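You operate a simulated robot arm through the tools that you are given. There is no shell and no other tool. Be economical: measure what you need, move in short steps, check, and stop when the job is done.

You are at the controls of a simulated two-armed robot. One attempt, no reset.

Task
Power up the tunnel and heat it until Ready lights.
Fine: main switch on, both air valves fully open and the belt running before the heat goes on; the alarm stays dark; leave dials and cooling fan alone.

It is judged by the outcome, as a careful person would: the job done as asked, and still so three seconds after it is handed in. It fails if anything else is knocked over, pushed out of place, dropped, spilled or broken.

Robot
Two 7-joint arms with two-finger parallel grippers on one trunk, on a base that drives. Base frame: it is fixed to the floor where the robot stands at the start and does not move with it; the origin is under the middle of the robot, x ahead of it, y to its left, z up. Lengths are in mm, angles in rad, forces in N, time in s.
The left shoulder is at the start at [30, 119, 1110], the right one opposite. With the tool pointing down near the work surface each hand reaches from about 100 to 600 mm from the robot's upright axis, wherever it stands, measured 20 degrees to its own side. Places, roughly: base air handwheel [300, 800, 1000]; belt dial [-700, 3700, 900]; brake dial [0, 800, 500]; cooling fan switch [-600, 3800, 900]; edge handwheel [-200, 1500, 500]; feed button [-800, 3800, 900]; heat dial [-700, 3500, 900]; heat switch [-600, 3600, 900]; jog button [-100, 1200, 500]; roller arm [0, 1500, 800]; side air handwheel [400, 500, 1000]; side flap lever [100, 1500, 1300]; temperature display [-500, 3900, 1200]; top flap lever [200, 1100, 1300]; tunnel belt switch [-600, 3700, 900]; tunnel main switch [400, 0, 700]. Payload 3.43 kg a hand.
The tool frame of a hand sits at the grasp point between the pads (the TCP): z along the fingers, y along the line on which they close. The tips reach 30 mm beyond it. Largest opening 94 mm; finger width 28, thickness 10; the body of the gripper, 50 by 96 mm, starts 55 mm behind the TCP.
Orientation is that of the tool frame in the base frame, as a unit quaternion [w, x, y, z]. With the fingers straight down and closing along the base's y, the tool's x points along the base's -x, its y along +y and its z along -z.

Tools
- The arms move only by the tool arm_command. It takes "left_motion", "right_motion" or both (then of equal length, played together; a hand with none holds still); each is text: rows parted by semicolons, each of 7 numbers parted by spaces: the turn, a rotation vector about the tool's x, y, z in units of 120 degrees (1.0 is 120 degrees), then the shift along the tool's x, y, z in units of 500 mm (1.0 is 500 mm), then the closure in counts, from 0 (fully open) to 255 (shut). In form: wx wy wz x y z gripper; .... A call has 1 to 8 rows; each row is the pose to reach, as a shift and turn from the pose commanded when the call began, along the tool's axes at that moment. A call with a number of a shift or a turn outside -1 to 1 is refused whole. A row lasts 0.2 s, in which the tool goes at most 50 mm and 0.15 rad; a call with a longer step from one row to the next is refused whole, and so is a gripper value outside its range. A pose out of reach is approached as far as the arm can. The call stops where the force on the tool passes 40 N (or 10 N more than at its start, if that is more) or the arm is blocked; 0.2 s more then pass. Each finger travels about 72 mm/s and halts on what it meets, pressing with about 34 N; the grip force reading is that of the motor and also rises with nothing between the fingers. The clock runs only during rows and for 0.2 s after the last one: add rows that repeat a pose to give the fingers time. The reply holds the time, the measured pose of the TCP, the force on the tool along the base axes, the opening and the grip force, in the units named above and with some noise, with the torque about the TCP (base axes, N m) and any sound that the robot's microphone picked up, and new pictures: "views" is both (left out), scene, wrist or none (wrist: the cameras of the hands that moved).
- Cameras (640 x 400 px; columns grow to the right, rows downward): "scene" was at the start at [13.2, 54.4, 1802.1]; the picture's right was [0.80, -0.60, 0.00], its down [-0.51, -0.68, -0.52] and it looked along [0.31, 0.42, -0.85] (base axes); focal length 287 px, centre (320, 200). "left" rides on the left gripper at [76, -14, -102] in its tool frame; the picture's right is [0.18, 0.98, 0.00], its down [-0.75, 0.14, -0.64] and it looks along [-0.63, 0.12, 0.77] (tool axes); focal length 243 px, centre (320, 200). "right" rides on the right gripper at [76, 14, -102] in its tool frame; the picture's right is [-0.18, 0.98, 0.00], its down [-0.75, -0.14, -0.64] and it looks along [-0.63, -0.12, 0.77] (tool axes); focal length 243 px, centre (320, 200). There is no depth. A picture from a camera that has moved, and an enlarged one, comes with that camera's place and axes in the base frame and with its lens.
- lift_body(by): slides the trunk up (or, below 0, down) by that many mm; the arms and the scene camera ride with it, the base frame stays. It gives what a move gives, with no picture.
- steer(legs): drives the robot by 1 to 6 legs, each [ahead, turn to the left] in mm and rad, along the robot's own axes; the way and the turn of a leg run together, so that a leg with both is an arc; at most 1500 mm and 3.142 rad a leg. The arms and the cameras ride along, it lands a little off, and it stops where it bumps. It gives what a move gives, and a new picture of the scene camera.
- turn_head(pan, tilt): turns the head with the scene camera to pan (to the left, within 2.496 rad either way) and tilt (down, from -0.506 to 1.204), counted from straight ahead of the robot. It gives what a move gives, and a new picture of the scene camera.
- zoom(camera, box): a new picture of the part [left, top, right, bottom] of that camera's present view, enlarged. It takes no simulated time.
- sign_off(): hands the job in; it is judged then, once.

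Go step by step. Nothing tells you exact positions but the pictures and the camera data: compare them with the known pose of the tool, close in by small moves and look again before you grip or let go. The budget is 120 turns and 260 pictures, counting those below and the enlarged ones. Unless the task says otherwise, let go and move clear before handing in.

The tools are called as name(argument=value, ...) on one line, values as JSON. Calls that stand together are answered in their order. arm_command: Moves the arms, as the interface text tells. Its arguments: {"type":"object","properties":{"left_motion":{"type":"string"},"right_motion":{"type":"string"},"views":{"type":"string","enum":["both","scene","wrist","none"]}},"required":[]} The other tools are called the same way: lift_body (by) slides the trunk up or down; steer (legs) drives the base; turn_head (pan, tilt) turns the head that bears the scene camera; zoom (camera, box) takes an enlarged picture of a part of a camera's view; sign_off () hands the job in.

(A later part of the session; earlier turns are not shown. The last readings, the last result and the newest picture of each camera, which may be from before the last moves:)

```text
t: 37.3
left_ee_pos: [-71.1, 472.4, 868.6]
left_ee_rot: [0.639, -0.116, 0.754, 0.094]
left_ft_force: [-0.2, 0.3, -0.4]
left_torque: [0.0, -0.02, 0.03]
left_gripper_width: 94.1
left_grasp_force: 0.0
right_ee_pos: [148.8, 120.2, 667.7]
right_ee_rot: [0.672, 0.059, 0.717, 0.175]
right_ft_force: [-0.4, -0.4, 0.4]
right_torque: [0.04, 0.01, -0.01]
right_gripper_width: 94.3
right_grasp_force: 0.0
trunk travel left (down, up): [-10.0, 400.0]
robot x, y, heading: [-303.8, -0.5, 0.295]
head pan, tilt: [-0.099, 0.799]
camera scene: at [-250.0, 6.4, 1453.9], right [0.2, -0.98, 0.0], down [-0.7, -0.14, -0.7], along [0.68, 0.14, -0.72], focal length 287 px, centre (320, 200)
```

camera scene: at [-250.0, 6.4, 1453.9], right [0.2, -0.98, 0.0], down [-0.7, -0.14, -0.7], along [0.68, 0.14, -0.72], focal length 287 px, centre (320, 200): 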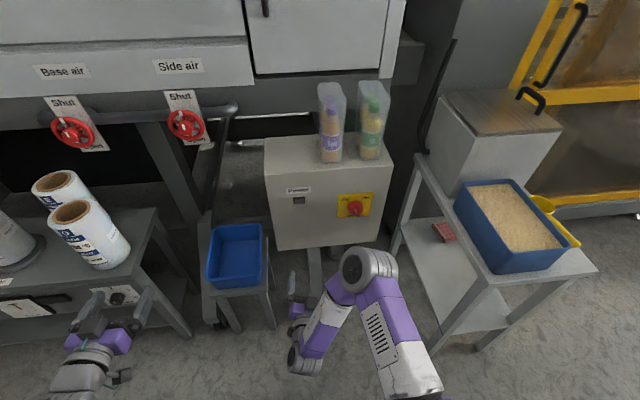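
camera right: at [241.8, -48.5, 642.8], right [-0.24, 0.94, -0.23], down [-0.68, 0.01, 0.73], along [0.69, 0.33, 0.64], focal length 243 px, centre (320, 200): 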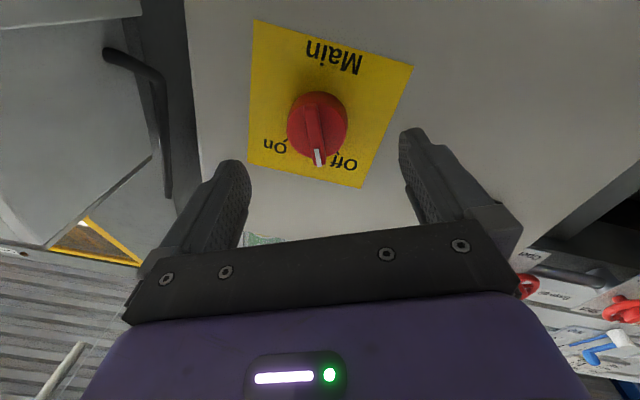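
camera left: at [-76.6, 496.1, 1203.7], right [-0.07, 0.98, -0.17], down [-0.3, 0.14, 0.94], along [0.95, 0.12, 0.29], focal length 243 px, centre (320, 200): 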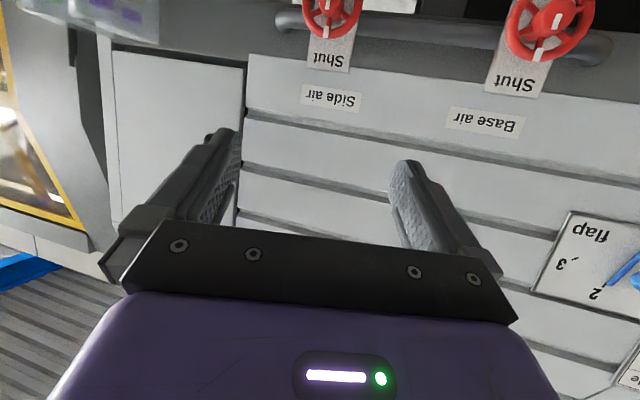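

Now I send the right hand to 100 mm short of the knob with the final (+45°) roll, to see whether it is reachable there.

arm_command(right_motion="-0.009 0.003 0.03 -0.033 -0.039 0.039 0; -0.019 0.006 0.06 -0.066 -0.078 0.079 0; -0.028 0.009 0.091 -0.099 -0.117 0.118 0; -0.037 0.012 0.122 -0.132 -0.155 0.158 0; -0.046 0.015 0.152 -0.165 -0.194 0.197 0; -0.056 0.018 0.183 -0.198 -0.233 0.237 0; -0.065 0.0205 0.213 -0.2306 -0.272 0.276 0; -0.065 0.0205 0.213 -0.2306 -0.272 0.276 0", views="both")

```text
t: 39.1
left_ee_pos: [-71.9, 472.3, 870.6]
left_ee_rot: [0.639, -0.116, 0.754, 0.094]
left_ft_force: [0.1, -0.6, -0.2]
left_torque: [-0.04, 0.0, 0.01]
left_gripper_width: 93.8
left_grasp_force: 0.1
right_ee_pos: [291.7, 90.1, 857.8]
right_ee_rot: [0.592, 0.191, 0.716, 0.317]
right_ft_force: [-0.2, 0.2, 0.6]
right_torque: [0.01, -0.01, -0.01]
right_gripper_width: 94.1
right_grasp_force: 0.0
right hand out of reach, approached as far as the arm can: row 1, 2, 3, 4, 5, 6, 7, 8
trunk travel left (down, up): [-10.0, 400.0]
robot x, y, heading: [-301.4, -1.8, 0.293]
head pan, tilt: [-0.099, 0.799]
camera scene: at [-250.6, 6.2, 1453.9], right [0.2, -0.98, 0.0], down [-0.7, -0.14, -0.7], along [0.68, 0.14, -0.72], focal length 287 px, centre (320, 200)
camera right: at [173.2, 125.0, 820.0], right [-0.06, 0.6, 0.8], down [-0.44, -0.74, 0.52], along [0.9, -0.32, 0.3], focal length 243 px, centre (320, 200)
```

scene: 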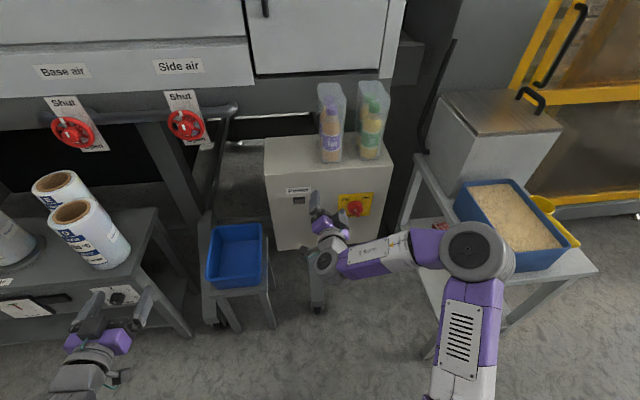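
right: 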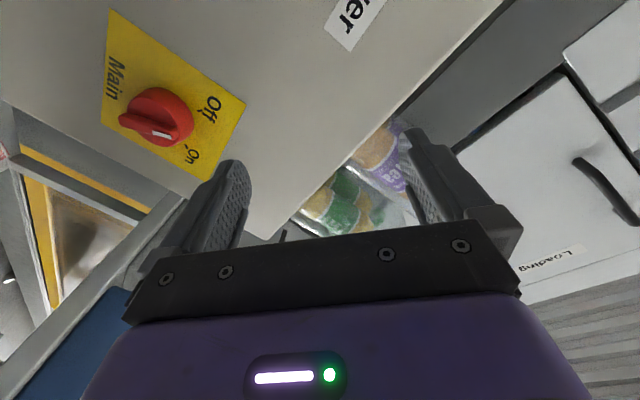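

With +45° the arm swung its elbow out and missed the pose, so this roll is not usable. The knob's round body can be gripped at any angle, so I try the other side of the roll range (towards -90°).

arm_command(right_motion="-0.001 -0.005 -0.069 0.005 -0.038 -0.003 0; -0.002 -0.009 -0.138 0.011 -0.076 -0.006 0; -0.004 -0.014 -0.207 0.016 -0.114 -0.01 0; -0.005 -0.018 -0.276 0.021 -0.152 -0.013 0; -0.006 -0.023 -0.345 0.027 -0.19 -0.016 0; -0.007 -0.028 -0.414 0.032 -0.229 -0.02 0; -0.009 -0.032 -0.483 0.037 -0.267 -0.023 0; -0.01 -0.037 -0.55 0.043 -0.305 -0.026 0", views="scene")

```text
t: 40.9
left_ee_pos: [-71.2, 471.9, 869.5]
left_ee_rot: [0.64, -0.116, 0.754, 0.094]
left_ft_force: [0.7, -0.6, 0.0]
left_torque: [0.0, 0.01, -0.01]
left_gripper_width: 93.9
left_grasp_force: 0.0
right_ee_pos: [277.7, 9.1, 735.3]
right_ee_rot: [0.698, -0.222, 0.678, -0.064]
right_ft_force: [-0.5, 0.6, -0.5]
right_torque: [-0.04, -0.02, -0.01]
right_gripper_width: 94.0
right_grasp_force: 0.1
right hand out of reach, approached as far as the arm can: row 2, 3, 4, 5, 6, 7, 8
trunk travel left (down, up): [-10.0, 400.0]
robot x, y, heading: [-301.7, -2.8, 0.298]
head pan, tilt: [-0.099, 0.799]
camera scene: at [-250.4, 6.0, 1453.9], right [0.2, -0.98, 0.0], down [-0.7, -0.14, -0.7], along [0.68, 0.14, -0.72], focal length 287 px, centre (320, 200)
```

scene: 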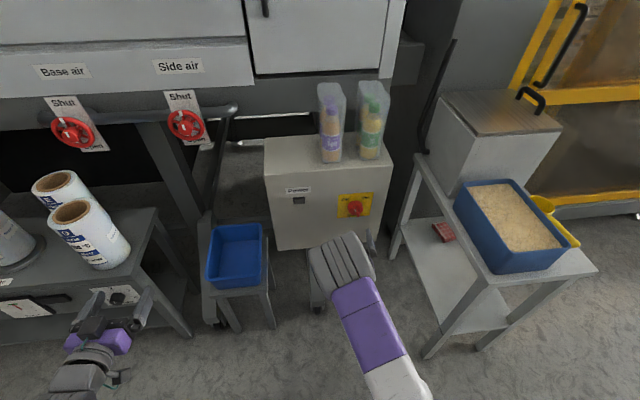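

Negative rolls work better. I continue to -90° at the standoff.

arm_command(right_motion="-0.002 -0.005 -0.069 0.006 -0.008 0.003 0; -0.004 -0.01 -0.138 0.011 -0.016 0.007 0; -0.006 -0.015 -0.207 0.016 -0.024 0.01 0; -0.008 -0.02 -0.276 0.022 -0.032 0.014 0; -0.01 -0.025 -0.345 0.028 -0.04 0.018 0; -0.012 -0.03 -0.414 0.033 -0.048 0.021 0; -0.014 -0.035 -0.484 0.038 -0.056 0.024 0; -0.016 -0.04 -0.555 0.044 -0.064 0.028 0", views="wrist")

```text
t: 42.7
left_ee_pos: [-72.4, 472.4, 870.7]
left_ee_rot: [0.639, -0.115, 0.755, 0.094]
left_ft_force: [-0.3, 0.0, -1.7]
left_torque: [0.03, -0.03, -0.01]
left_gripper_width: 94.0
left_grasp_force: 0.1
right_ee_pos: [301.0, -23.6, 727.7]
right_ee_rot: [-0.573, 0.574, -0.417, 0.411]
right_ft_force: [-0.3, -0.3, 0.4]
right_torque: [0.04, -0.02, -0.02]
right_gripper_width: 94.2
right_grasp_force: 0.1
trunk travel left (down, up): [-10.0, 400.0]
robot x, y, heading: [-305.2, 0.8, 0.296]
head pan, tilt: [-0.099, 0.799]
camera right: at [228.3, -128.4, 712.1], right [-0.06, 0.18, -0.98], down [-0.85, 0.51, 0.15], along [0.53, 0.84, 0.12], focal length 243 px, centre (320, 200)
```

right: 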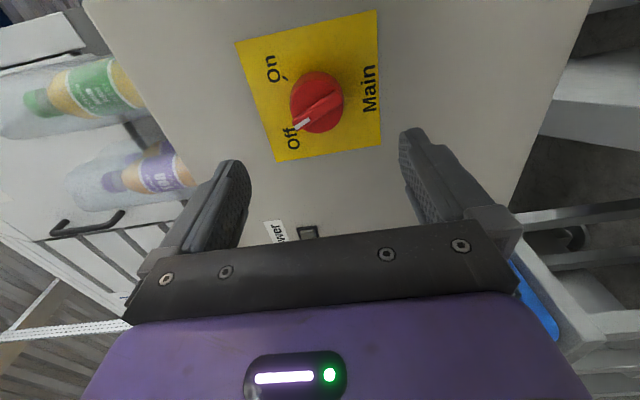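

Pose reached exactly; the knob appears to have sprung back to Off. I test a further roll to -130°, from where a full quarter turn would end at -40°.

arm_command(right_motion="0 0 -0.067 0 0 0 0; 0 0 -0.134 0 0 0 0; 0 0 -0.2 0 0 0 0; 0 0 -0.267 0 0 0 0; 0 0 -0.333 0 0 0 0; 0 0 -0.333 0 0 0 0", views="wrist")

```text
t: 44.1
left_ee_pos: [-72.0, 472.6, 871.1]
left_ee_rot: [0.639, -0.116, 0.754, 0.094]
left_ft_force: [-0.2, 0.0, 0.5]
left_torque: [-0.02, 0.02, -0.01]
left_gripper_width: 94.1
left_grasp_force: 0.0
right_ee_pos: [301.2, -23.3, 727.8]
right_ee_rot: [-0.398, 0.681, -0.195, 0.583]
right_ft_force: [-0.1, 0.6, -0.3]
right_torque: [0.01, 0.0, 0.04]
right_gripper_width: 93.9
right_grasp_force: 0.0
trunk travel left (down, up): [-10.0, 400.0]
robot x, y, heading: [-301.6, 2.9, 0.297]
head pan, tilt: [-0.099, 0.799]
camera right: at [225.7, -120.2, 764.2], right [0.15, -0.46, -0.87], down [-0.82, 0.43, -0.37], along [0.55, 0.77, -0.32], focal length 243 px, centre (320, 200)
```

right: 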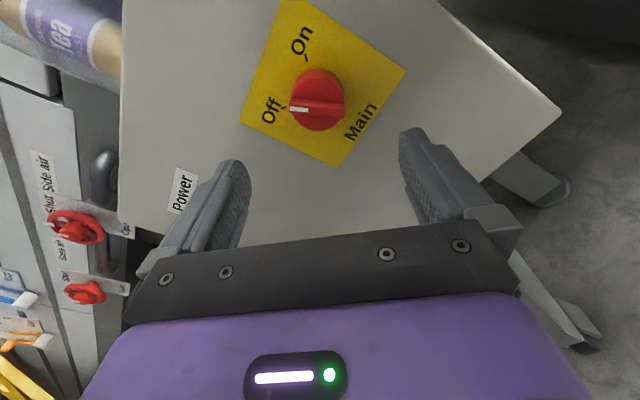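

Reached exactly, so a turn from -130° to -40° is available. I go in to the same depth as before and grip the knob body.

arm_command(right_motion="0 0 0 0 0 0.07 0; 0 0 0 0 0 0.14 0; 0 0 0 0 0 0.19 0; 0 0 0 0 0 0.214 0; 0 0 0 0 0 0.214 150; 0 0 0 0 0 0.214 255; 0 0 0 0 0 0.214 255; 0 0 0 0 0 0.214 255", views="wrist")

```text
t: 45.9
left_ee_pos: [-72.5, 473.8, 870.2]
left_ee_rot: [0.64, -0.116, 0.754, 0.094]
left_ft_force: [-1.4, -0.1, -0.3]
left_torque: [0.01, -0.02, -0.01]
left_gripper_width: 94.0
left_grasp_force: 0.1
right_ee_pos: [402.7, 13.1, 728.2]
right_ee_rot: [-0.398, 0.68, -0.195, 0.584]
right_ft_force: [5.5, 5.1, 11.5]
right_torque: [-0.39, 1.04, -0.32]
right_gripper_width: 51.1
right_grasp_force: 44.9
trunk travel left (down, up): [-10.0, 400.0]
robot x, y, heading: [-303.4, 0.6, 0.294]
head pan, tilt: [-0.099, 0.799]
camera right: at [326.8, -85.3, 764.6], right [0.15, -0.46, -0.87], down [-0.82, 0.43, -0.37], along [0.55, 0.78, -0.31], focal length 243 px, centre (320, 200)
```

right: 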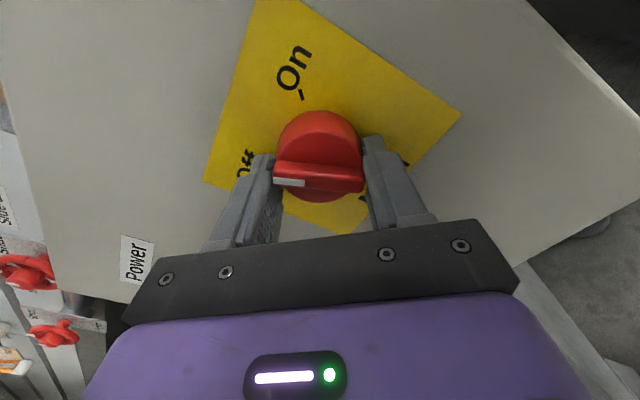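

Gripped squarely. I roll +90° in two stages, the first 8 rows now.

arm_command(right_motion="0 0 0.065 0 0 0 255; 0 0 0.13 0 0 0 255; 0 0 0.195 0 0 0 255; 0 0 0.26 0 0 0 255; 0 0 0.325 0 0 0 255; 0 0 0.39 0 0 0 255; 0 0 0.455 0 0 0 255; 0 0 0.52 0 0 0 255", views="wrist")

```text
t: 47.7
left_ee_pos: [-72.1, 473.1, 870.9]
left_ee_rot: [0.64, -0.116, 0.754, 0.094]
left_ft_force: [-0.1, 0.1, -0.4]
left_torque: [-0.04, 0.02, -0.01]
left_gripper_width: 93.9
left_grasp_force: 0.0
right_ee_pos: [401.4, 12.7, 731.4]
right_ee_rot: [0.646, -0.479, 0.518, -0.291]
right_ft_force: [7.3, 6.7, 29.0]
right_torque: [-0.3, 0.73, 0.48]
right_gripper_width: 50.9
right_grasp_force: 45.1
trunk travel left (down, up): [-10.0, 400.0]
robot x, y, heading: [-300.9, -1.6, 0.301]
head pan, tilt: [-0.099, 0.799]
camera right: at [325.9, -82.2, 686.4], right [-0.17, 0.52, -0.83], down [-0.81, 0.4, 0.42], along [0.56, 0.75, 0.36], focal length 243 px, centre (320, 200)
```

right: 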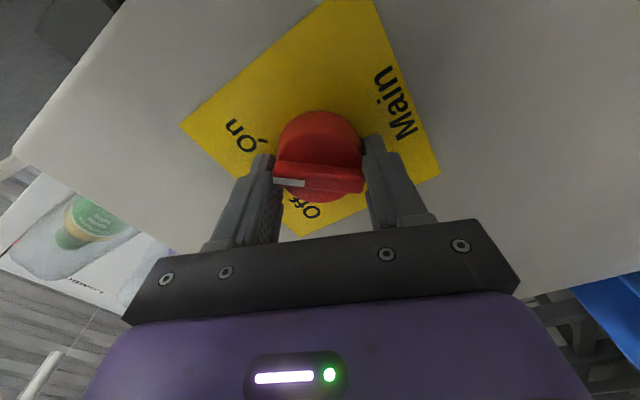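

It has turned about 62° towards On. I finish the last part, easing the side load slightly.

arm_command(right_motion="0 0 0.06 0 -0.003 0 255; 0 0 0.12 0 -0.005 0 255; 0 0 0.18 0 -0.006 0 255; 0 0 0.235 0 -0.006 0 255", views="wrist")

```text
t: 48.5
left_ee_pos: [-72.8, 471.8, 870.3]
left_ee_rot: [0.64, -0.115, 0.754, 0.093]
left_ft_force: [-0.1, 0.0, 0.0]
left_torque: [0.0, 0.02, -0.04]
left_gripper_width: 94.0
left_grasp_force: 0.0
right_ee_pos: [402.3, 10.0, 729.6]
right_ee_rot: [0.686, -0.383, 0.586, -0.199]
right_ft_force: [-18.4, -5.4, 10.3]
right_torque: [-0.55, 0.52, 1.16]
right_gripper_width: 51.0
right_grasp_force: 45.0
right hand out of reach, approached as far as the arm can: row 2, 3
trunk travel left (down, up): [-10.0, 400.0]
robot x, y, heading: [-304.7, -1.6, 0.294]
head pan, tilt: [-0.099, 0.799]
stopped in row 3 (right hand): the force on the tool passed its limit at 46 N (the readings are from after the stop); the commanded pose is now the measured one
camera right: at [319.7, -66.3, 665.4], right [-0.21, 0.75, -0.63], down [-0.77, 0.27, 0.58], along [0.61, 0.6, 0.52], focal length 243 px, centre (320, 200)
```

right: 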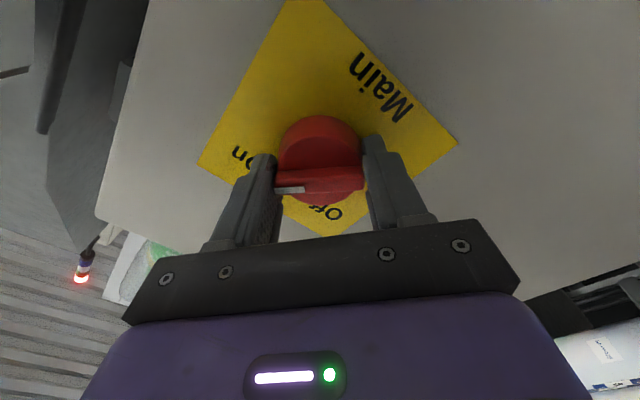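

The knob is nearly at On. I open, back off straight and check.

arm_command(right_motion="0 0 0 0 0 0 0; 0 0 0 0 0 0 0; 0 0 0 0 0 -0.05 0; 0 0 0 0 0 -0.1 0; 0 0 0 0 0 -0.15 0; 0 0 0 0 0 -0.2 0", views="wrist")

zoom(camera="scene", box=[260, 160, 400, 248])

```text
t: 49.9
left_ee_pos: [-70.4, 471.4, 870.6]
left_ee_rot: [0.64, -0.114, 0.754, 0.093]
left_ft_force: [0.0, 0.4, -1.0]
left_torque: [-0.01, 0.0, -0.02]
left_gripper_width: 94.0
left_grasp_force: 0.1
right_ee_pos: [307.9, -20.3, 724.6]
right_ee_rot: [0.685, -0.383, 0.588, -0.198]
right_ft_force: [1.1, 0.4, 0.5]
right_torque: [-0.03, -0.02, 0.02]
right_gripper_width: 94.0
right_grasp_force: 0.0
trunk travel left (down, up): [-10.0, 400.0]
robot x, y, heading: [-299.8, 1.0, 0.294]
head pan, tilt: [-0.099, 0.799]
camera right: at [225.8, -96.6, 660.9], right [-0.22, 0.75, -0.62], down [-0.76, 0.27, 0.59], along [0.61, 0.6, 0.51], focal length 243 px, centre (320, 200)
```

right: 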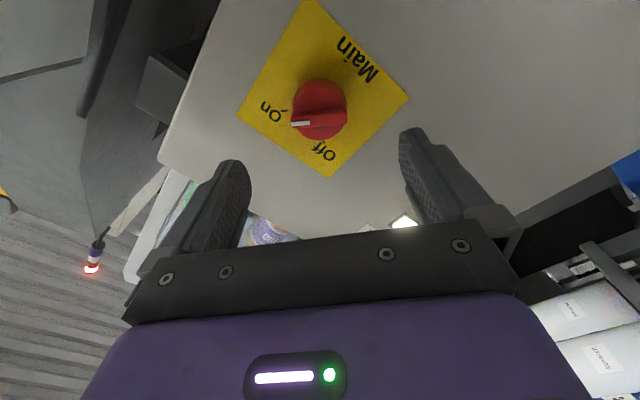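

```text
4.55 times, centred on (330, 204) of scene
camera zoom: at [-250.6, 5.7, 1453.9], right [0.19, -0.98, 0.0], down [-0.7, -0.14, -0.7], along [0.68, 0.14, -0.72], focal length 1304 px, centre (274, 182)
```

zoom: 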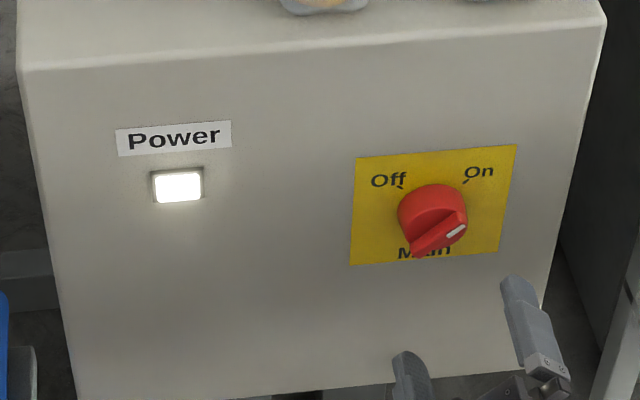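

Main switch is On and the Power lamp is lit. Now I raise the trunk to wheel height, back off, and shift left along the machine so the right hand faces the side air wheel.

lift_body(by=305)

steer(legs=[[-250, 0], [0, 1.571], [490, 0], [0, -1.571]])

turn_head(pan=0.0, tilt=0.75)

```text
t: 52.9
left_ee_pos: [-70.7, 471.1, 1174.7]
left_ee_rot: [0.64, -0.115, 0.754, 0.093]
left_ft_force: [0.4, 0.3, 0.4]
left_torque: [0.03, 0.01, 0.01]
left_gripper_width: 94.2
left_grasp_force: 0.1
right_ee_pos: [309.0, -20.0, 1029.1]
right_ee_rot: [0.685, -0.383, 0.587, -0.199]
right_ft_force: [0.7, -0.5, -0.2]
right_torque: [-0.02, 0.0, 0.02]
right_gripper_width: 94.1
right_grasp_force: 0.0
trunk travel left (down, up): [-315.0, 95.0]
robot x, y, heading: [-302.5, -3.5, 0.293]
head pan, tilt: [-0.099, 0.799]
```

```text
t: 64.8
left_ee_pos: [-469.4, 868.9, 1174.1]
left_ee_rot: [0.638, -0.128, 0.752, 0.105]
left_ft_force: [-0.1, -1.0, 0.1]
left_torque: [-0.03, 0.03, 0.0]
left_gripper_width: 94.0
left_grasp_force: 0.0
right_ee_pos: [-73.6, 390.9, 1029.3]
right_ee_rot: [0.688, -0.393, 0.581, -0.187]
right_ft_force: [0.5, -0.1, 1.1]
right_torque: [-0.02, -0.01, 0.0]
right_gripper_width: 94.0
right_grasp_force: 0.0
trunk travel left (down, up): [-315.0, 95.0]
robot x, y, heading: [-686.3, 391.4, 0.327]
head pan, tilt: [-0.099, 0.799]
camera scene: at [-634.3, 397.9, 1758.9], right [0.23, -0.97, 0.0], down [-0.7, -0.16, -0.7], along [0.68, 0.16, -0.72], focal length 287 px, centre (320, 200)
```

scene: 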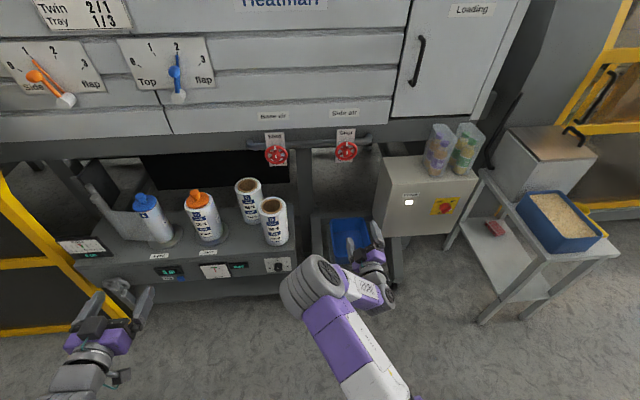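

```text
t: 65.5
left_ee_pos: [-470.3, 869.8, 1174.2]
left_ee_rot: [0.639, -0.127, 0.752, 0.103]
left_ft_force: [-0.4, 0.0, 1.0]
left_torque: [-0.01, -0.02, 0.0]
left_gripper_width: 93.9
left_grasp_force: 0.1
right_ee_pos: [-74.1, 390.7, 1028.7]
right_ee_rot: [0.687, -0.393, 0.581, -0.187]
right_ft_force: [-1.3, -0.8, 0.2]
right_torque: [-0.02, 0.03, -0.02]
right_gripper_width: 94.0
right_grasp_force: 0.1
trunk travel left (down, up): [-315.0, 95.0]
robot x, y, heading: [-689.3, 385.8, 0.329]
head pan, tilt: [0.0, 0.75]
camera scene: at [-634.5, 406.4, 1762.9], right [0.32, -0.95, 0.0], down [-0.65, -0.22, -0.73], along [0.69, 0.24, -0.68], focal length 287 px, centre (320, 200)
```

scene: 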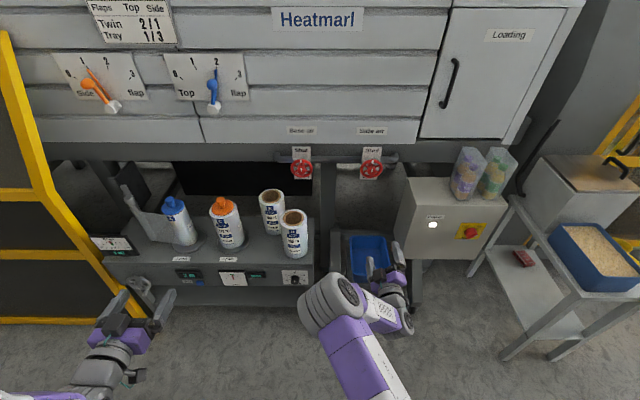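

Wheel hub triangulates consistently at about [357, 515, 1033], directly ahead of the right hand. I drive forward 320 mm, keeping the hand short of it.

steer(legs=[[320, 0]])

arm_command(right_motion="0 0 0 0 0 0 0", views="wrist")

```text
t: 67.6
left_ee_pos: [-167.0, 970.5, 1174.8]
left_ee_rot: [0.638, -0.127, 0.752, 0.104]
left_ft_force: [-0.5, -0.2, 0.6]
left_torque: [0.01, 0.0, 0.0]
left_gripper_width: 93.9
left_grasp_force: 0.1
right_ee_pos: [230.0, 492.3, 1028.3]
right_ee_rot: [0.688, -0.392, 0.582, -0.188]
right_ft_force: [0.5, -0.1, -0.6]
right_torque: [0.0, -0.01, -0.03]
right_gripper_width: 93.9
right_grasp_force: 0.1
trunk travel left (down, up): [-315.0, 95.0]
robot x, y, heading: [-385.6, 490.9, 0.329]
head pan, tilt: [0.0, 0.75]
camera scene: at [-331.7, 509.0, 1762.9], right [0.32, -0.95, 0.0], down [-0.65, -0.22, -0.73], along [0.69, 0.23, -0.68], focal length 287 px, centre (320, 200)
```

scene: 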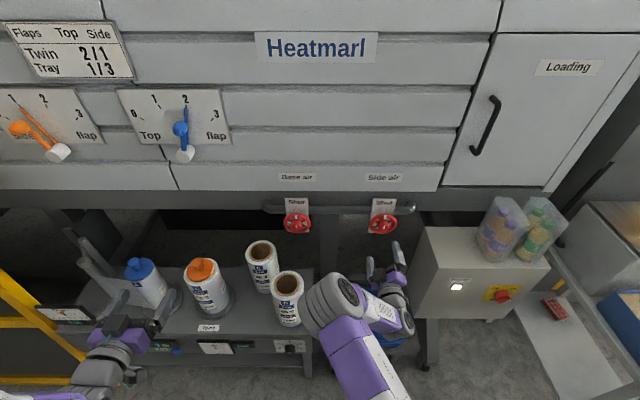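

```text
t: 68.0
left_ee_pos: [-167.4, 972.1, 1174.7]
left_ee_rot: [0.638, -0.127, 0.752, 0.103]
left_ft_force: [0.2, 0.6, -0.1]
left_torque: [-0.03, 0.0, 0.01]
left_gripper_width: 94.1
left_grasp_force: 0.0
right_ee_pos: [227.7, 491.5, 1028.7]
right_ee_rot: [0.687, -0.392, 0.582, -0.189]
right_ft_force: [-0.2, -0.3, -0.1]
right_torque: [0.04, 0.02, -0.04]
right_gripper_width: 93.9
right_grasp_force: 0.1
trunk travel left (down, up): [-315.0, 95.0]
robot x, y, heading: [-384.6, 493.1, 0.322]
head pan, tilt: [0.0, 0.75]
camera right: at [147.0, 412.6, 965.8], right [-0.24, 0.74, -0.62], down [-0.77, 0.24, 0.59], along [0.59, 0.62, 0.51], focal length 243 px, centre (320, 200)
```

right: 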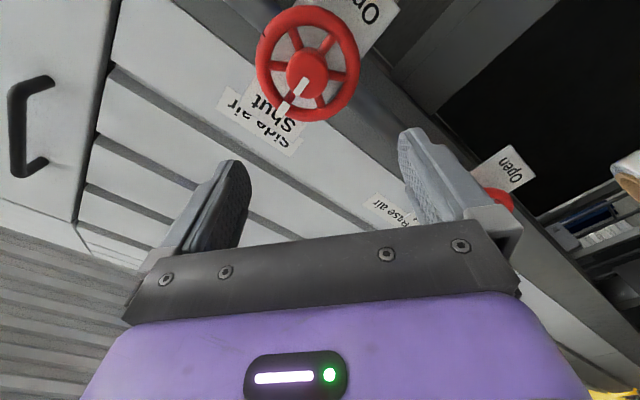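

I shift the hand onto the hub's axis and advance 50 mm, then check parallax.

arm_command(right_motion="0 0 0 0.026 -0.01 0.03 0; 0 0 0 0.051 -0.02 0.06 0; 0 0 0 0.051 -0.02 0.1 0; 0 0 0 0.051 -0.02 0.1 0", views="wrist")

```text
t: 69.0
left_ee_pos: [-167.0, 972.1, 1175.7]
left_ee_rot: [0.638, -0.127, 0.752, 0.104]
left_ft_force: [-0.3, -0.8, 0.3]
left_torque: [-0.01, -0.01, -0.01]
left_gripper_width: 93.9
left_grasp_force: 0.0
right_ee_pos: [282.7, 487.2, 1017.5]
right_ee_rot: [0.689, -0.389, 0.581, -0.191]
right_ft_force: [-0.6, -0.4, 1.1]
right_torque: [0.0, -0.03, -0.01]
right_gripper_width: 94.1
right_grasp_force: 0.0
right hand out of reach, approached as far as the arm can: row 2, 3, 4
trunk travel left (down, up): [-315.0, 95.0]
robot x, y, heading: [-388.2, 490.5, 0.328]
head pan, tilt: [0.0, 0.75]
camera right: at [201.7, 407.8, 953.0], right [-0.23, 0.74, -0.63], down [-0.77, 0.25, 0.58], along [0.59, 0.62, 0.52], focal length 243 px, centre (320, 200)
```

right: 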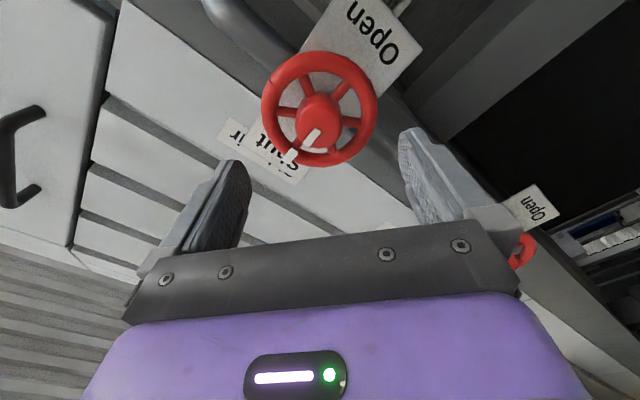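

Hub front triangulates to about [354, 505, 1014], ~73 mm ahead of the TCP. I roll to about -80° (away from the limit), partly close to fit inside the rim, and re-check.

arm_command(right_motion="0 0 -0.06 0.011 -0.002 0 40; 0 0 -0.12 0.011 -0.002 0 80; 0 0 -0.18 0.011 -0.002 0 80; 0 0 -0.25 0.011 -0.002 0 80; 0 0 -0.25 0.011 -0.002 0.02 80; 0 0 -0.25 0.011 -0.002 0.04 80", views="wrist")

```text
t: 70.4
left_ee_pos: [-167.3, 971.4, 1174.4]
left_ee_rot: [0.638, -0.127, 0.752, 0.104]
left_ft_force: [-0.9, -0.1, 1.1]
left_torque: [0.0, 0.04, -0.01]
left_gripper_width: 93.8
left_grasp_force: 0.0
right_ee_pos: [303.8, 488.1, 1013.8]
right_ee_rot: [0.616, -0.529, 0.46, -0.36]
right_ft_force: [-0.6, 0.1, 0.0]
right_torque: [0.0, 0.03, 0.04]
right_gripper_width: 64.5
right_grasp_force: 0.1
trunk travel left (down, up): [-315.0, 95.0]
robot x, y, heading: [-386.4, 493.1, 0.324]
head pan, tilt: [0.0, 0.75]
camera right: at [229.7, 386.7, 982.6], right [-0.1, 0.35, -0.93], down [-0.84, 0.47, 0.27], along [0.53, 0.81, 0.25], focal length 243 px, centre (320, 200)
```

right: 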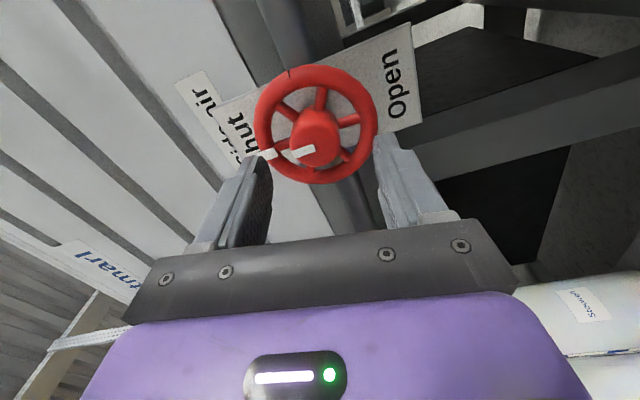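

Well centred. I advance 42 mm so tips overlap the hub by ~18 mm and close.

arm_command(right_motion="0 0 0 0 -0.004 0.03 80; 0 0 0 0 -0.004 0.06 80; 0 0 0 0 -0.004 0.084 80; 0 0 0 0 -0.004 0.084 80; 0 0 0 0 -0.004 0.084 255; 0 0 0 0 -0.004 0.084 255; 0 0 0 0 -0.004 0.084 255", views="wrist")

```text
t: 72.0
left_ee_pos: [-168.5, 971.1, 1175.6]
left_ee_rot: [0.638, -0.127, 0.752, 0.103]
left_ft_force: [0.1, 0.2, 0.4]
left_torque: [0.03, 0.01, -0.02]
left_gripper_width: 93.9
left_grasp_force: 0.1
right_ee_pos: [343.1, 500.6, 1018.0]
right_ee_rot: [0.616, -0.528, 0.46, -0.36]
right_ft_force: [-8.4, -3.8, 3.4]
right_torque: [-0.22, 0.65, -0.1]
right_gripper_width: 37.8
right_grasp_force: 44.4
trunk travel left (down, up): [-315.0, 95.0]
robot x, y, heading: [-385.5, 492.6, 0.324]
head pan, tilt: [0.0, 0.75]
camera right: at [269.5, 399.1, 987.1], right [-0.1, 0.35, -0.93], down [-0.84, 0.47, 0.27], along [0.53, 0.81, 0.25], focal length 243 px, centre (320, 200)
```

right: 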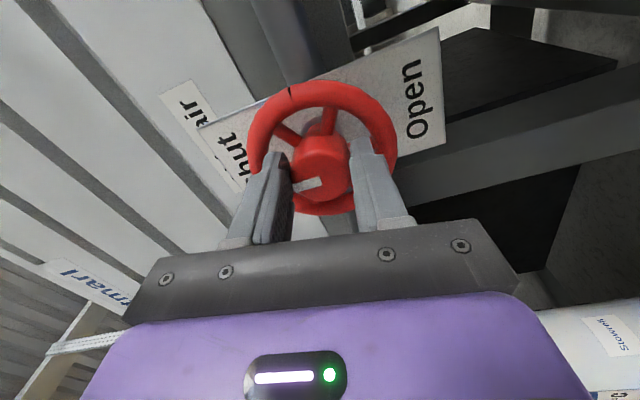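

Good grip on the hub. I turn counter-clockwise (negative roll) about 60°.

arm_command(right_motion="0 0 -0.065 0 0 0 255; 0 0 -0.13 0 0 0 255; 0 0 -0.195 0 0 0 255; 0 0 -0.26 0 0 0 255; 0 0 -0.325 0 0 0 255; 0 0 -0.39 0 0 0 255; 0 0 -0.455 0 0 0 255; 0 0 -0.52 0 0 0 255", views="wrist")

```text
t: 73.8
left_ee_pos: [-169.4, 972.3, 1176.4]
left_ee_rot: [0.639, -0.127, 0.752, 0.103]
left_ft_force: [-0.1, -0.5, 0.3]
left_torque: [0.02, -0.01, -0.05]
left_gripper_width: 94.0
left_grasp_force: 0.2
right_ee_pos: [340.3, 507.9, 1020.0]
right_ee_rot: [-0.342, 0.69, -0.118, 0.627]
right_ft_force: [-1.7, 9.7, 16.7]
right_torque: [0.52, 0.66, -0.05]
right_gripper_width: 37.1
right_grasp_force: 44.8
trunk travel left (down, up): [-315.0, 95.0]
robot x, y, heading: [-385.7, 491.8, 0.324]
head pan, tilt: [0.0, 0.75]
camera right: at [261.9, 415.8, 1066.8], right [0.23, -0.62, -0.75], down [-0.79, 0.34, -0.52], along [0.58, 0.71, -0.41], focal length 243 px, centre (320, 200)
```

right: 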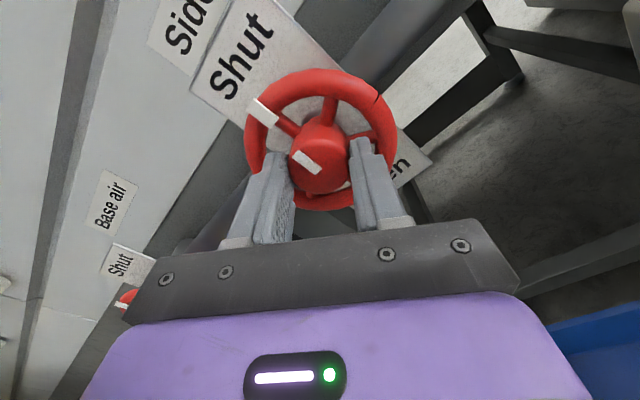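

The marks seem to have stayed near Shut, so the hub may have slipped. I check from the scene camera.

zoom(camera="scene", box=[340, 180, 440, 243])

zoom(camera="right", box=[180, 40, 440, 203])

```text
6.35 times, centred on (390, 212) of scene
camera zoom: at [-335.1, 510.5, 1763.0], right [0.32, -0.95, 0.0], down [-0.64, -0.22, -0.73], along [0.69, 0.23, -0.68], focal length 1822 px, centre (-124, 127)
```

zoom: 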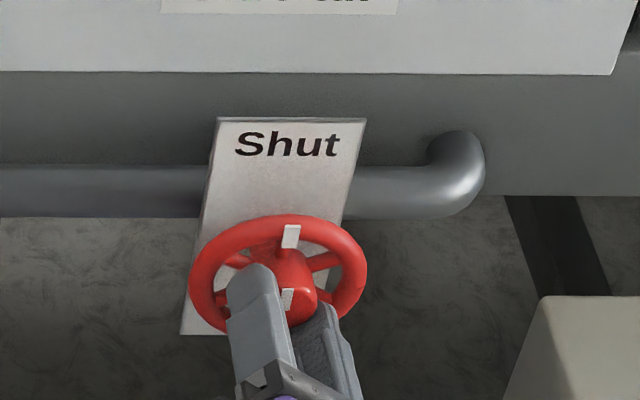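

```text
2.45 times, centred on (310, 122) of right
camera zoom: at [261.9, 415.8, 1066.8], right [0.23, -0.62, -0.75], down [-0.79, 0.34, -0.52], along [0.58, 0.71, -0.41], focal length 595 px, centre (344, 393)
```

zoom: 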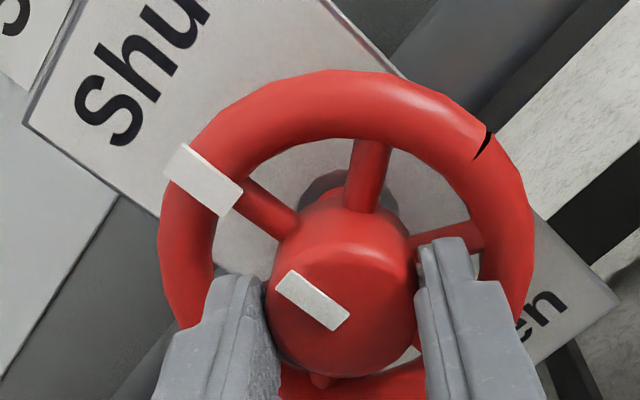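

It slipped: the mark is still at Shut, so counter-clockwise is against the stop (or very stiff). Now I turn clockwise from this grip and watch.

arm_command(right_motion="0 0 0.065 0 0 0 255; 0 0 0.13 0 0 0 255; 0 0 0.195 0 0 0 255; 0 0 0.26 0 0 0 255; 0 0 0.325 0 0 0 255; 0 0 0.39 0 0 0 255; 0 0 0.455 0 0 0 255; 0 0 0.52 0 0 0 255", views="wrist")

zoom(camera="scene", box=[340, 180, 440, 243])

```text
t: 75.6
left_ee_pos: [-169.5, 972.9, 1173.9]
left_ee_rot: [0.638, -0.128, 0.752, 0.103]
left_ft_force: [0.2, -0.5, 0.7]
left_torque: [-0.01, 0.0, 0.01]
left_gripper_width: 93.8
left_grasp_force: 0.0
right_ee_pos: [340.5, 505.9, 1018.3]
right_ee_rot: [0.617, -0.53, 0.458, -0.359]
right_ft_force: [-11.3, 14.5, 11.3]
right_torque: [-0.21, 0.45, -0.36]
right_gripper_width: 36.8
right_grasp_force: 45.7
trunk travel left (down, up): [-315.0, 95.0]
robot x, y, heading: [-384.5, 492.5, 0.328]
head pan, tilt: [0.0, 0.75]
camera right: at [267.7, 403.3, 988.0], right [-0.1, 0.35, -0.93], down [-0.84, 0.47, 0.27], along [0.53, 0.81, 0.25], focal length 243 px, centre (320, 200)
```

right: 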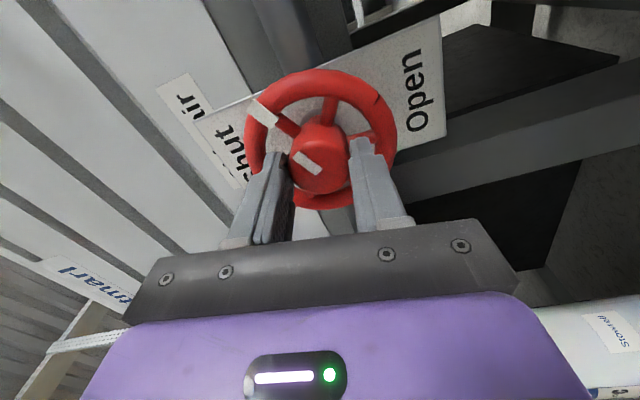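

```text
6.35 times, centred on (390, 212) of scene
camera zoom: at [-336.1, 511.5, 1763.0], right [0.32, -0.95, 0.0], down [-0.64, -0.22, -0.73], along [0.69, 0.23, -0.68], focal length 1822 px, centre (-124, 127)
```

zoom: 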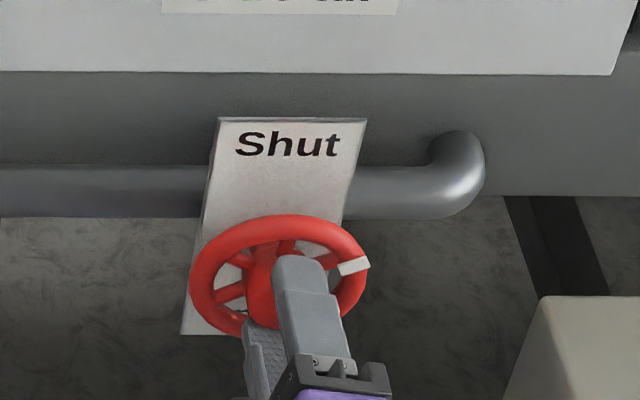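

It turns clockwise; the mark is now about 60° from Shut. I continue another 30°, then regrip.

arm_command(right_motion="0 0 0.065 0 0 0 255; 0 0 0.13 0 0 0 255; 0 0 0.19 0 0 0 255; 0 0 0.24 0 0 0 255", views="none")

arm_command(right_motion="0 0 0 0 0 0 80; 0 0 0 0 0 0 80; 0 0 -0.06 0 0 0 80; 0 0 -0.125 0 0 0 80; 0 0 -0.19 0 0 0 80; 0 0 -0.255 0 0 0 80; 0 0 -0.32 0 0 0 80; 0 0 -0.385 0 0 0 80", views="wrist")

zoom(camera="scene", box=[340, 180, 440, 243])

```text
t: 76.6
left_ee_pos: [-169.1, 972.5, 1175.5]
left_ee_rot: [0.638, -0.127, 0.752, 0.103]
left_ft_force: [0.2, -0.4, -0.1]
left_torque: [-0.01, -0.01, 0.02]
left_gripper_width: 94.0
left_grasp_force: 0.0
right_ee_pos: [341.2, 506.0, 1019.0]
right_ee_rot: [0.688, -0.397, 0.575, -0.196]
right_ft_force: [-9.9, 12.7, 12.9]
right_torque: [-0.17, 0.62, 1.1]
right_gripper_width: 37.0
right_grasp_force: 45.2
trunk travel left (down, up): [-315.0, 95.0]
robot x, y, heading: [-385.1, 491.1, 0.324]
head pan, tilt: [0.0, 0.75]
```

```text
t: 78.4
left_ee_pos: [-169.3, 972.4, 1175.5]
left_ee_rot: [0.638, -0.126, 0.752, 0.103]
left_ft_force: [-0.5, 0.5, 0.4]
left_torque: [0.03, -0.02, 0.03]
left_gripper_width: 94.0
left_grasp_force: 0.0
right_ee_pos: [342.0, 502.1, 1018.2]
right_ee_rot: [-0.554, 0.592, -0.375, 0.449]
right_ft_force: [-7.2, 0.5, 3.3]
right_torque: [0.0, 0.13, -0.02]
right_gripper_width: 62.2
right_grasp_force: 0.1
trunk travel left (down, up): [-315.0, 95.0]
robot x, y, heading: [-383.8, 491.1, 0.33]
head pan, tilt: [0.0, 0.75]
camera right: at [270.3, 395.2, 1010.3], right [0.0, 0.07, -1.0], down [-0.85, 0.52, 0.04], along [0.52, 0.85, 0.06], focal length 243 px, centre (320, 200)
```

right: 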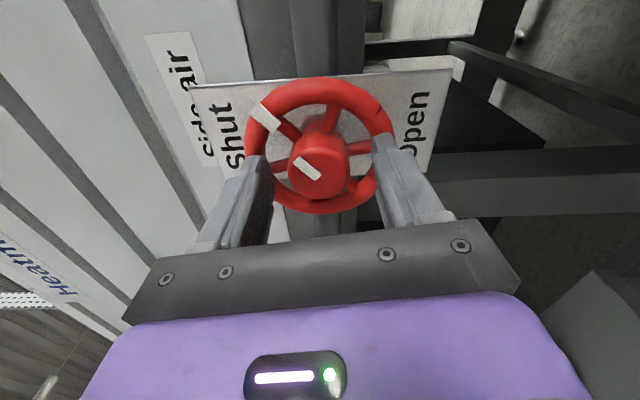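

```text
6.35 times, centred on (390, 212) of scene
camera zoom: at [-334.2, 509.0, 1763.0], right [0.32, -0.95, 0.0], down [-0.65, -0.22, -0.73], along [0.69, 0.23, -0.68], focal length 1822 px, centre (-124, 127)
```

zoom: 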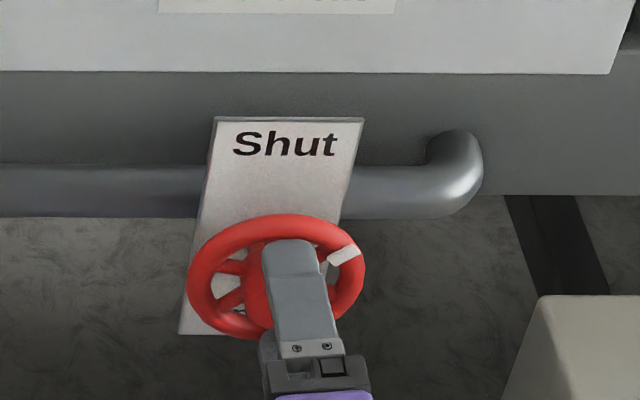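

The open fingertips touched the spokes and dragged the wheel back a bit; I was slightly too deep. I retract 25 mm, roll back, and come in 6 mm shallower.

arm_command(right_motion="0 0 0 0 0 -0.025 80; 0 0 0 0 0 -0.05 60; 0 0 -0.065 0 0 -0.05 60; 0 0 -0.13 0 0 -0.05 60; 0 0 -0.195 0 0 -0.05 60; 0 0 -0.26 0 0 -0.05 60; 0 0 -0.325 0 0 -0.05 60; 0 0 -0.325 0 0 -0.05 60", views="wrist")

zoom(camera="scene", box=[340, 180, 440, 243])

```text
t: 80.2
left_ee_pos: [-167.2, 971.6, 1174.8]
left_ee_rot: [0.639, -0.126, 0.752, 0.103]
left_ft_force: [-0.5, -0.6, -0.7]
left_torque: [-0.03, 0.01, 0.03]
left_gripper_width: 94.0
left_grasp_force: 0.0
right_ee_pos: [319.4, 492.7, 1017.2]
right_ee_rot: [-0.372, 0.684, -0.154, 0.609]
right_ft_force: [0.8, -0.7, -0.1]
right_torque: [-0.01, 0.01, -0.04]
right_gripper_width: 71.9
right_grasp_force: 0.2
trunk travel left (down, up): [-315.0, 95.0]
robot x, y, heading: [-384.3, 492.5, 0.329]
head pan, tilt: [0.0, 0.75]
camera right: at [241.9, 399.9, 1058.7], right [0.2, -0.54, -0.82], down [-0.8, 0.39, -0.45], along [0.56, 0.74, -0.36], focal length 243 px, centre (320, 200)
```

right: 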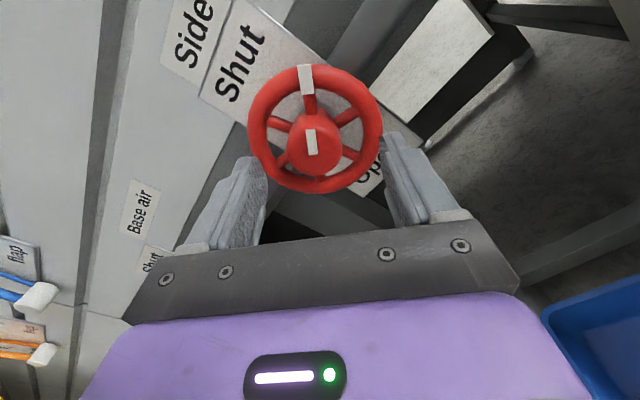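

```text
6.35 times, centred on (390, 212) of scene
camera zoom: at [-332.4, 508.8, 1762.9], right [0.32, -0.95, 0.0], down [-0.65, -0.22, -0.73], along [0.69, 0.23, -0.68], focal length 1822 px, centre (-124, 127)
```

zoom: 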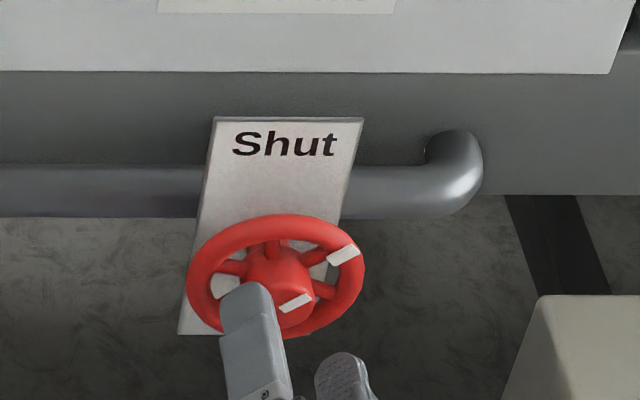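

Wheel mark at about 50°. I advance 18 mm, grip, then turn clockwise.

arm_command(right_motion="0 0 0 0 0 0.018 80; 0 0 0 0 0 0.037 80; 0 0 0 0 0 0.037 255; 0 0 0 0 0 0.037 255; 0 0 0 0 0 0.037 255; 0 0 0 0 0 0.037 255", views="none")

arm_command(right_motion="0 0 0.068 0 0 0 255; 0 0 0.136 0 0 0 255; 0 0 0.204 0 0 0 255; 0 0 0.272 0 0 0 255; 0 0 0.34 0 0 0 255; 0 0 0.408 0 0 0 255; 0 0 0.476 0 0 0 255; 0 0 0.544 0 0 0 255", views="wrist")

zoom(camera="scene", box=[340, 180, 440, 243])

```text
t: 81.6
left_ee_pos: [-169.5, 972.4, 1173.9]
left_ee_rot: [0.638, -0.128, 0.752, 0.104]
left_ft_force: [0.2, -0.3, 0.3]
left_torque: [-0.04, 0.0, -0.02]
left_gripper_width: 94.0
left_grasp_force: 0.0
right_ee_pos: [336.0, 502.4, 1020.7]
right_ee_rot: [-0.374, 0.682, -0.153, 0.609]
right_ft_force: [3.9, 10.0, 15.9]
right_torque: [-0.01, 0.13, 0.51]
right_gripper_width: 37.7
right_grasp_force: 44.9
trunk travel left (down, up): [-315.0, 95.0]
robot x, y, heading: [-386.0, 491.7, 0.324]
head pan, tilt: [0.0, 0.75]
```

```text
t: 83.4
left_ee_pos: [-168.4, 972.9, 1174.3]
left_ee_rot: [0.638, -0.128, 0.753, 0.103]
left_ft_force: [0.1, -0.1, 0.2]
left_torque: [-0.01, 0.01, 0.0]
left_gripper_width: 94.3
left_grasp_force: 0.1
right_ee_pos: [336.0, 503.7, 1019.0]
right_ee_rot: [0.643, -0.491, 0.499, -0.311]
right_ft_force: [7.1, 11.1, 19.5]
right_torque: [-0.02, 0.1, -0.57]
right_gripper_width: 37.5
right_grasp_force: 44.9
trunk travel left (down, up): [-315.0, 95.0]
robot x, y, heading: [-385.2, 492.6, 0.329]
head pan, tilt: [0.0, 0.75]
camera right: at [261.8, 405.0, 976.4], right [-0.15, 0.48, -0.86], down [-0.83, 0.42, 0.37], along [0.54, 0.77, 0.34], focal length 243 px, centre (320, 200)
```

right: 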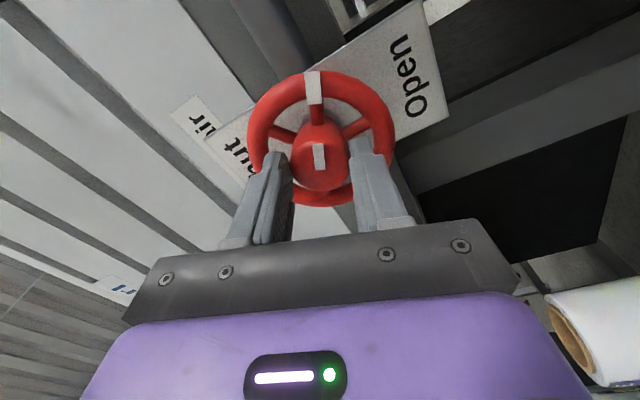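

```text
6.35 times, centred on (390, 212) of scene
camera zoom: at [-334.1, 510.9, 1763.0], right [0.32, -0.95, 0.0], down [-0.65, -0.22, -0.73], along [0.69, 0.23, -0.68], focal length 1822 px, centre (-124, 127)
```

zoom: 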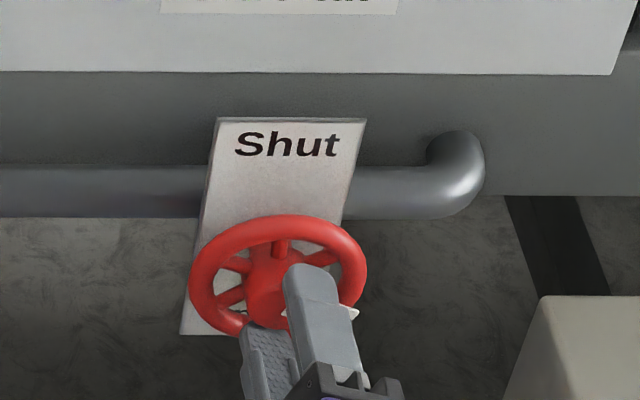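

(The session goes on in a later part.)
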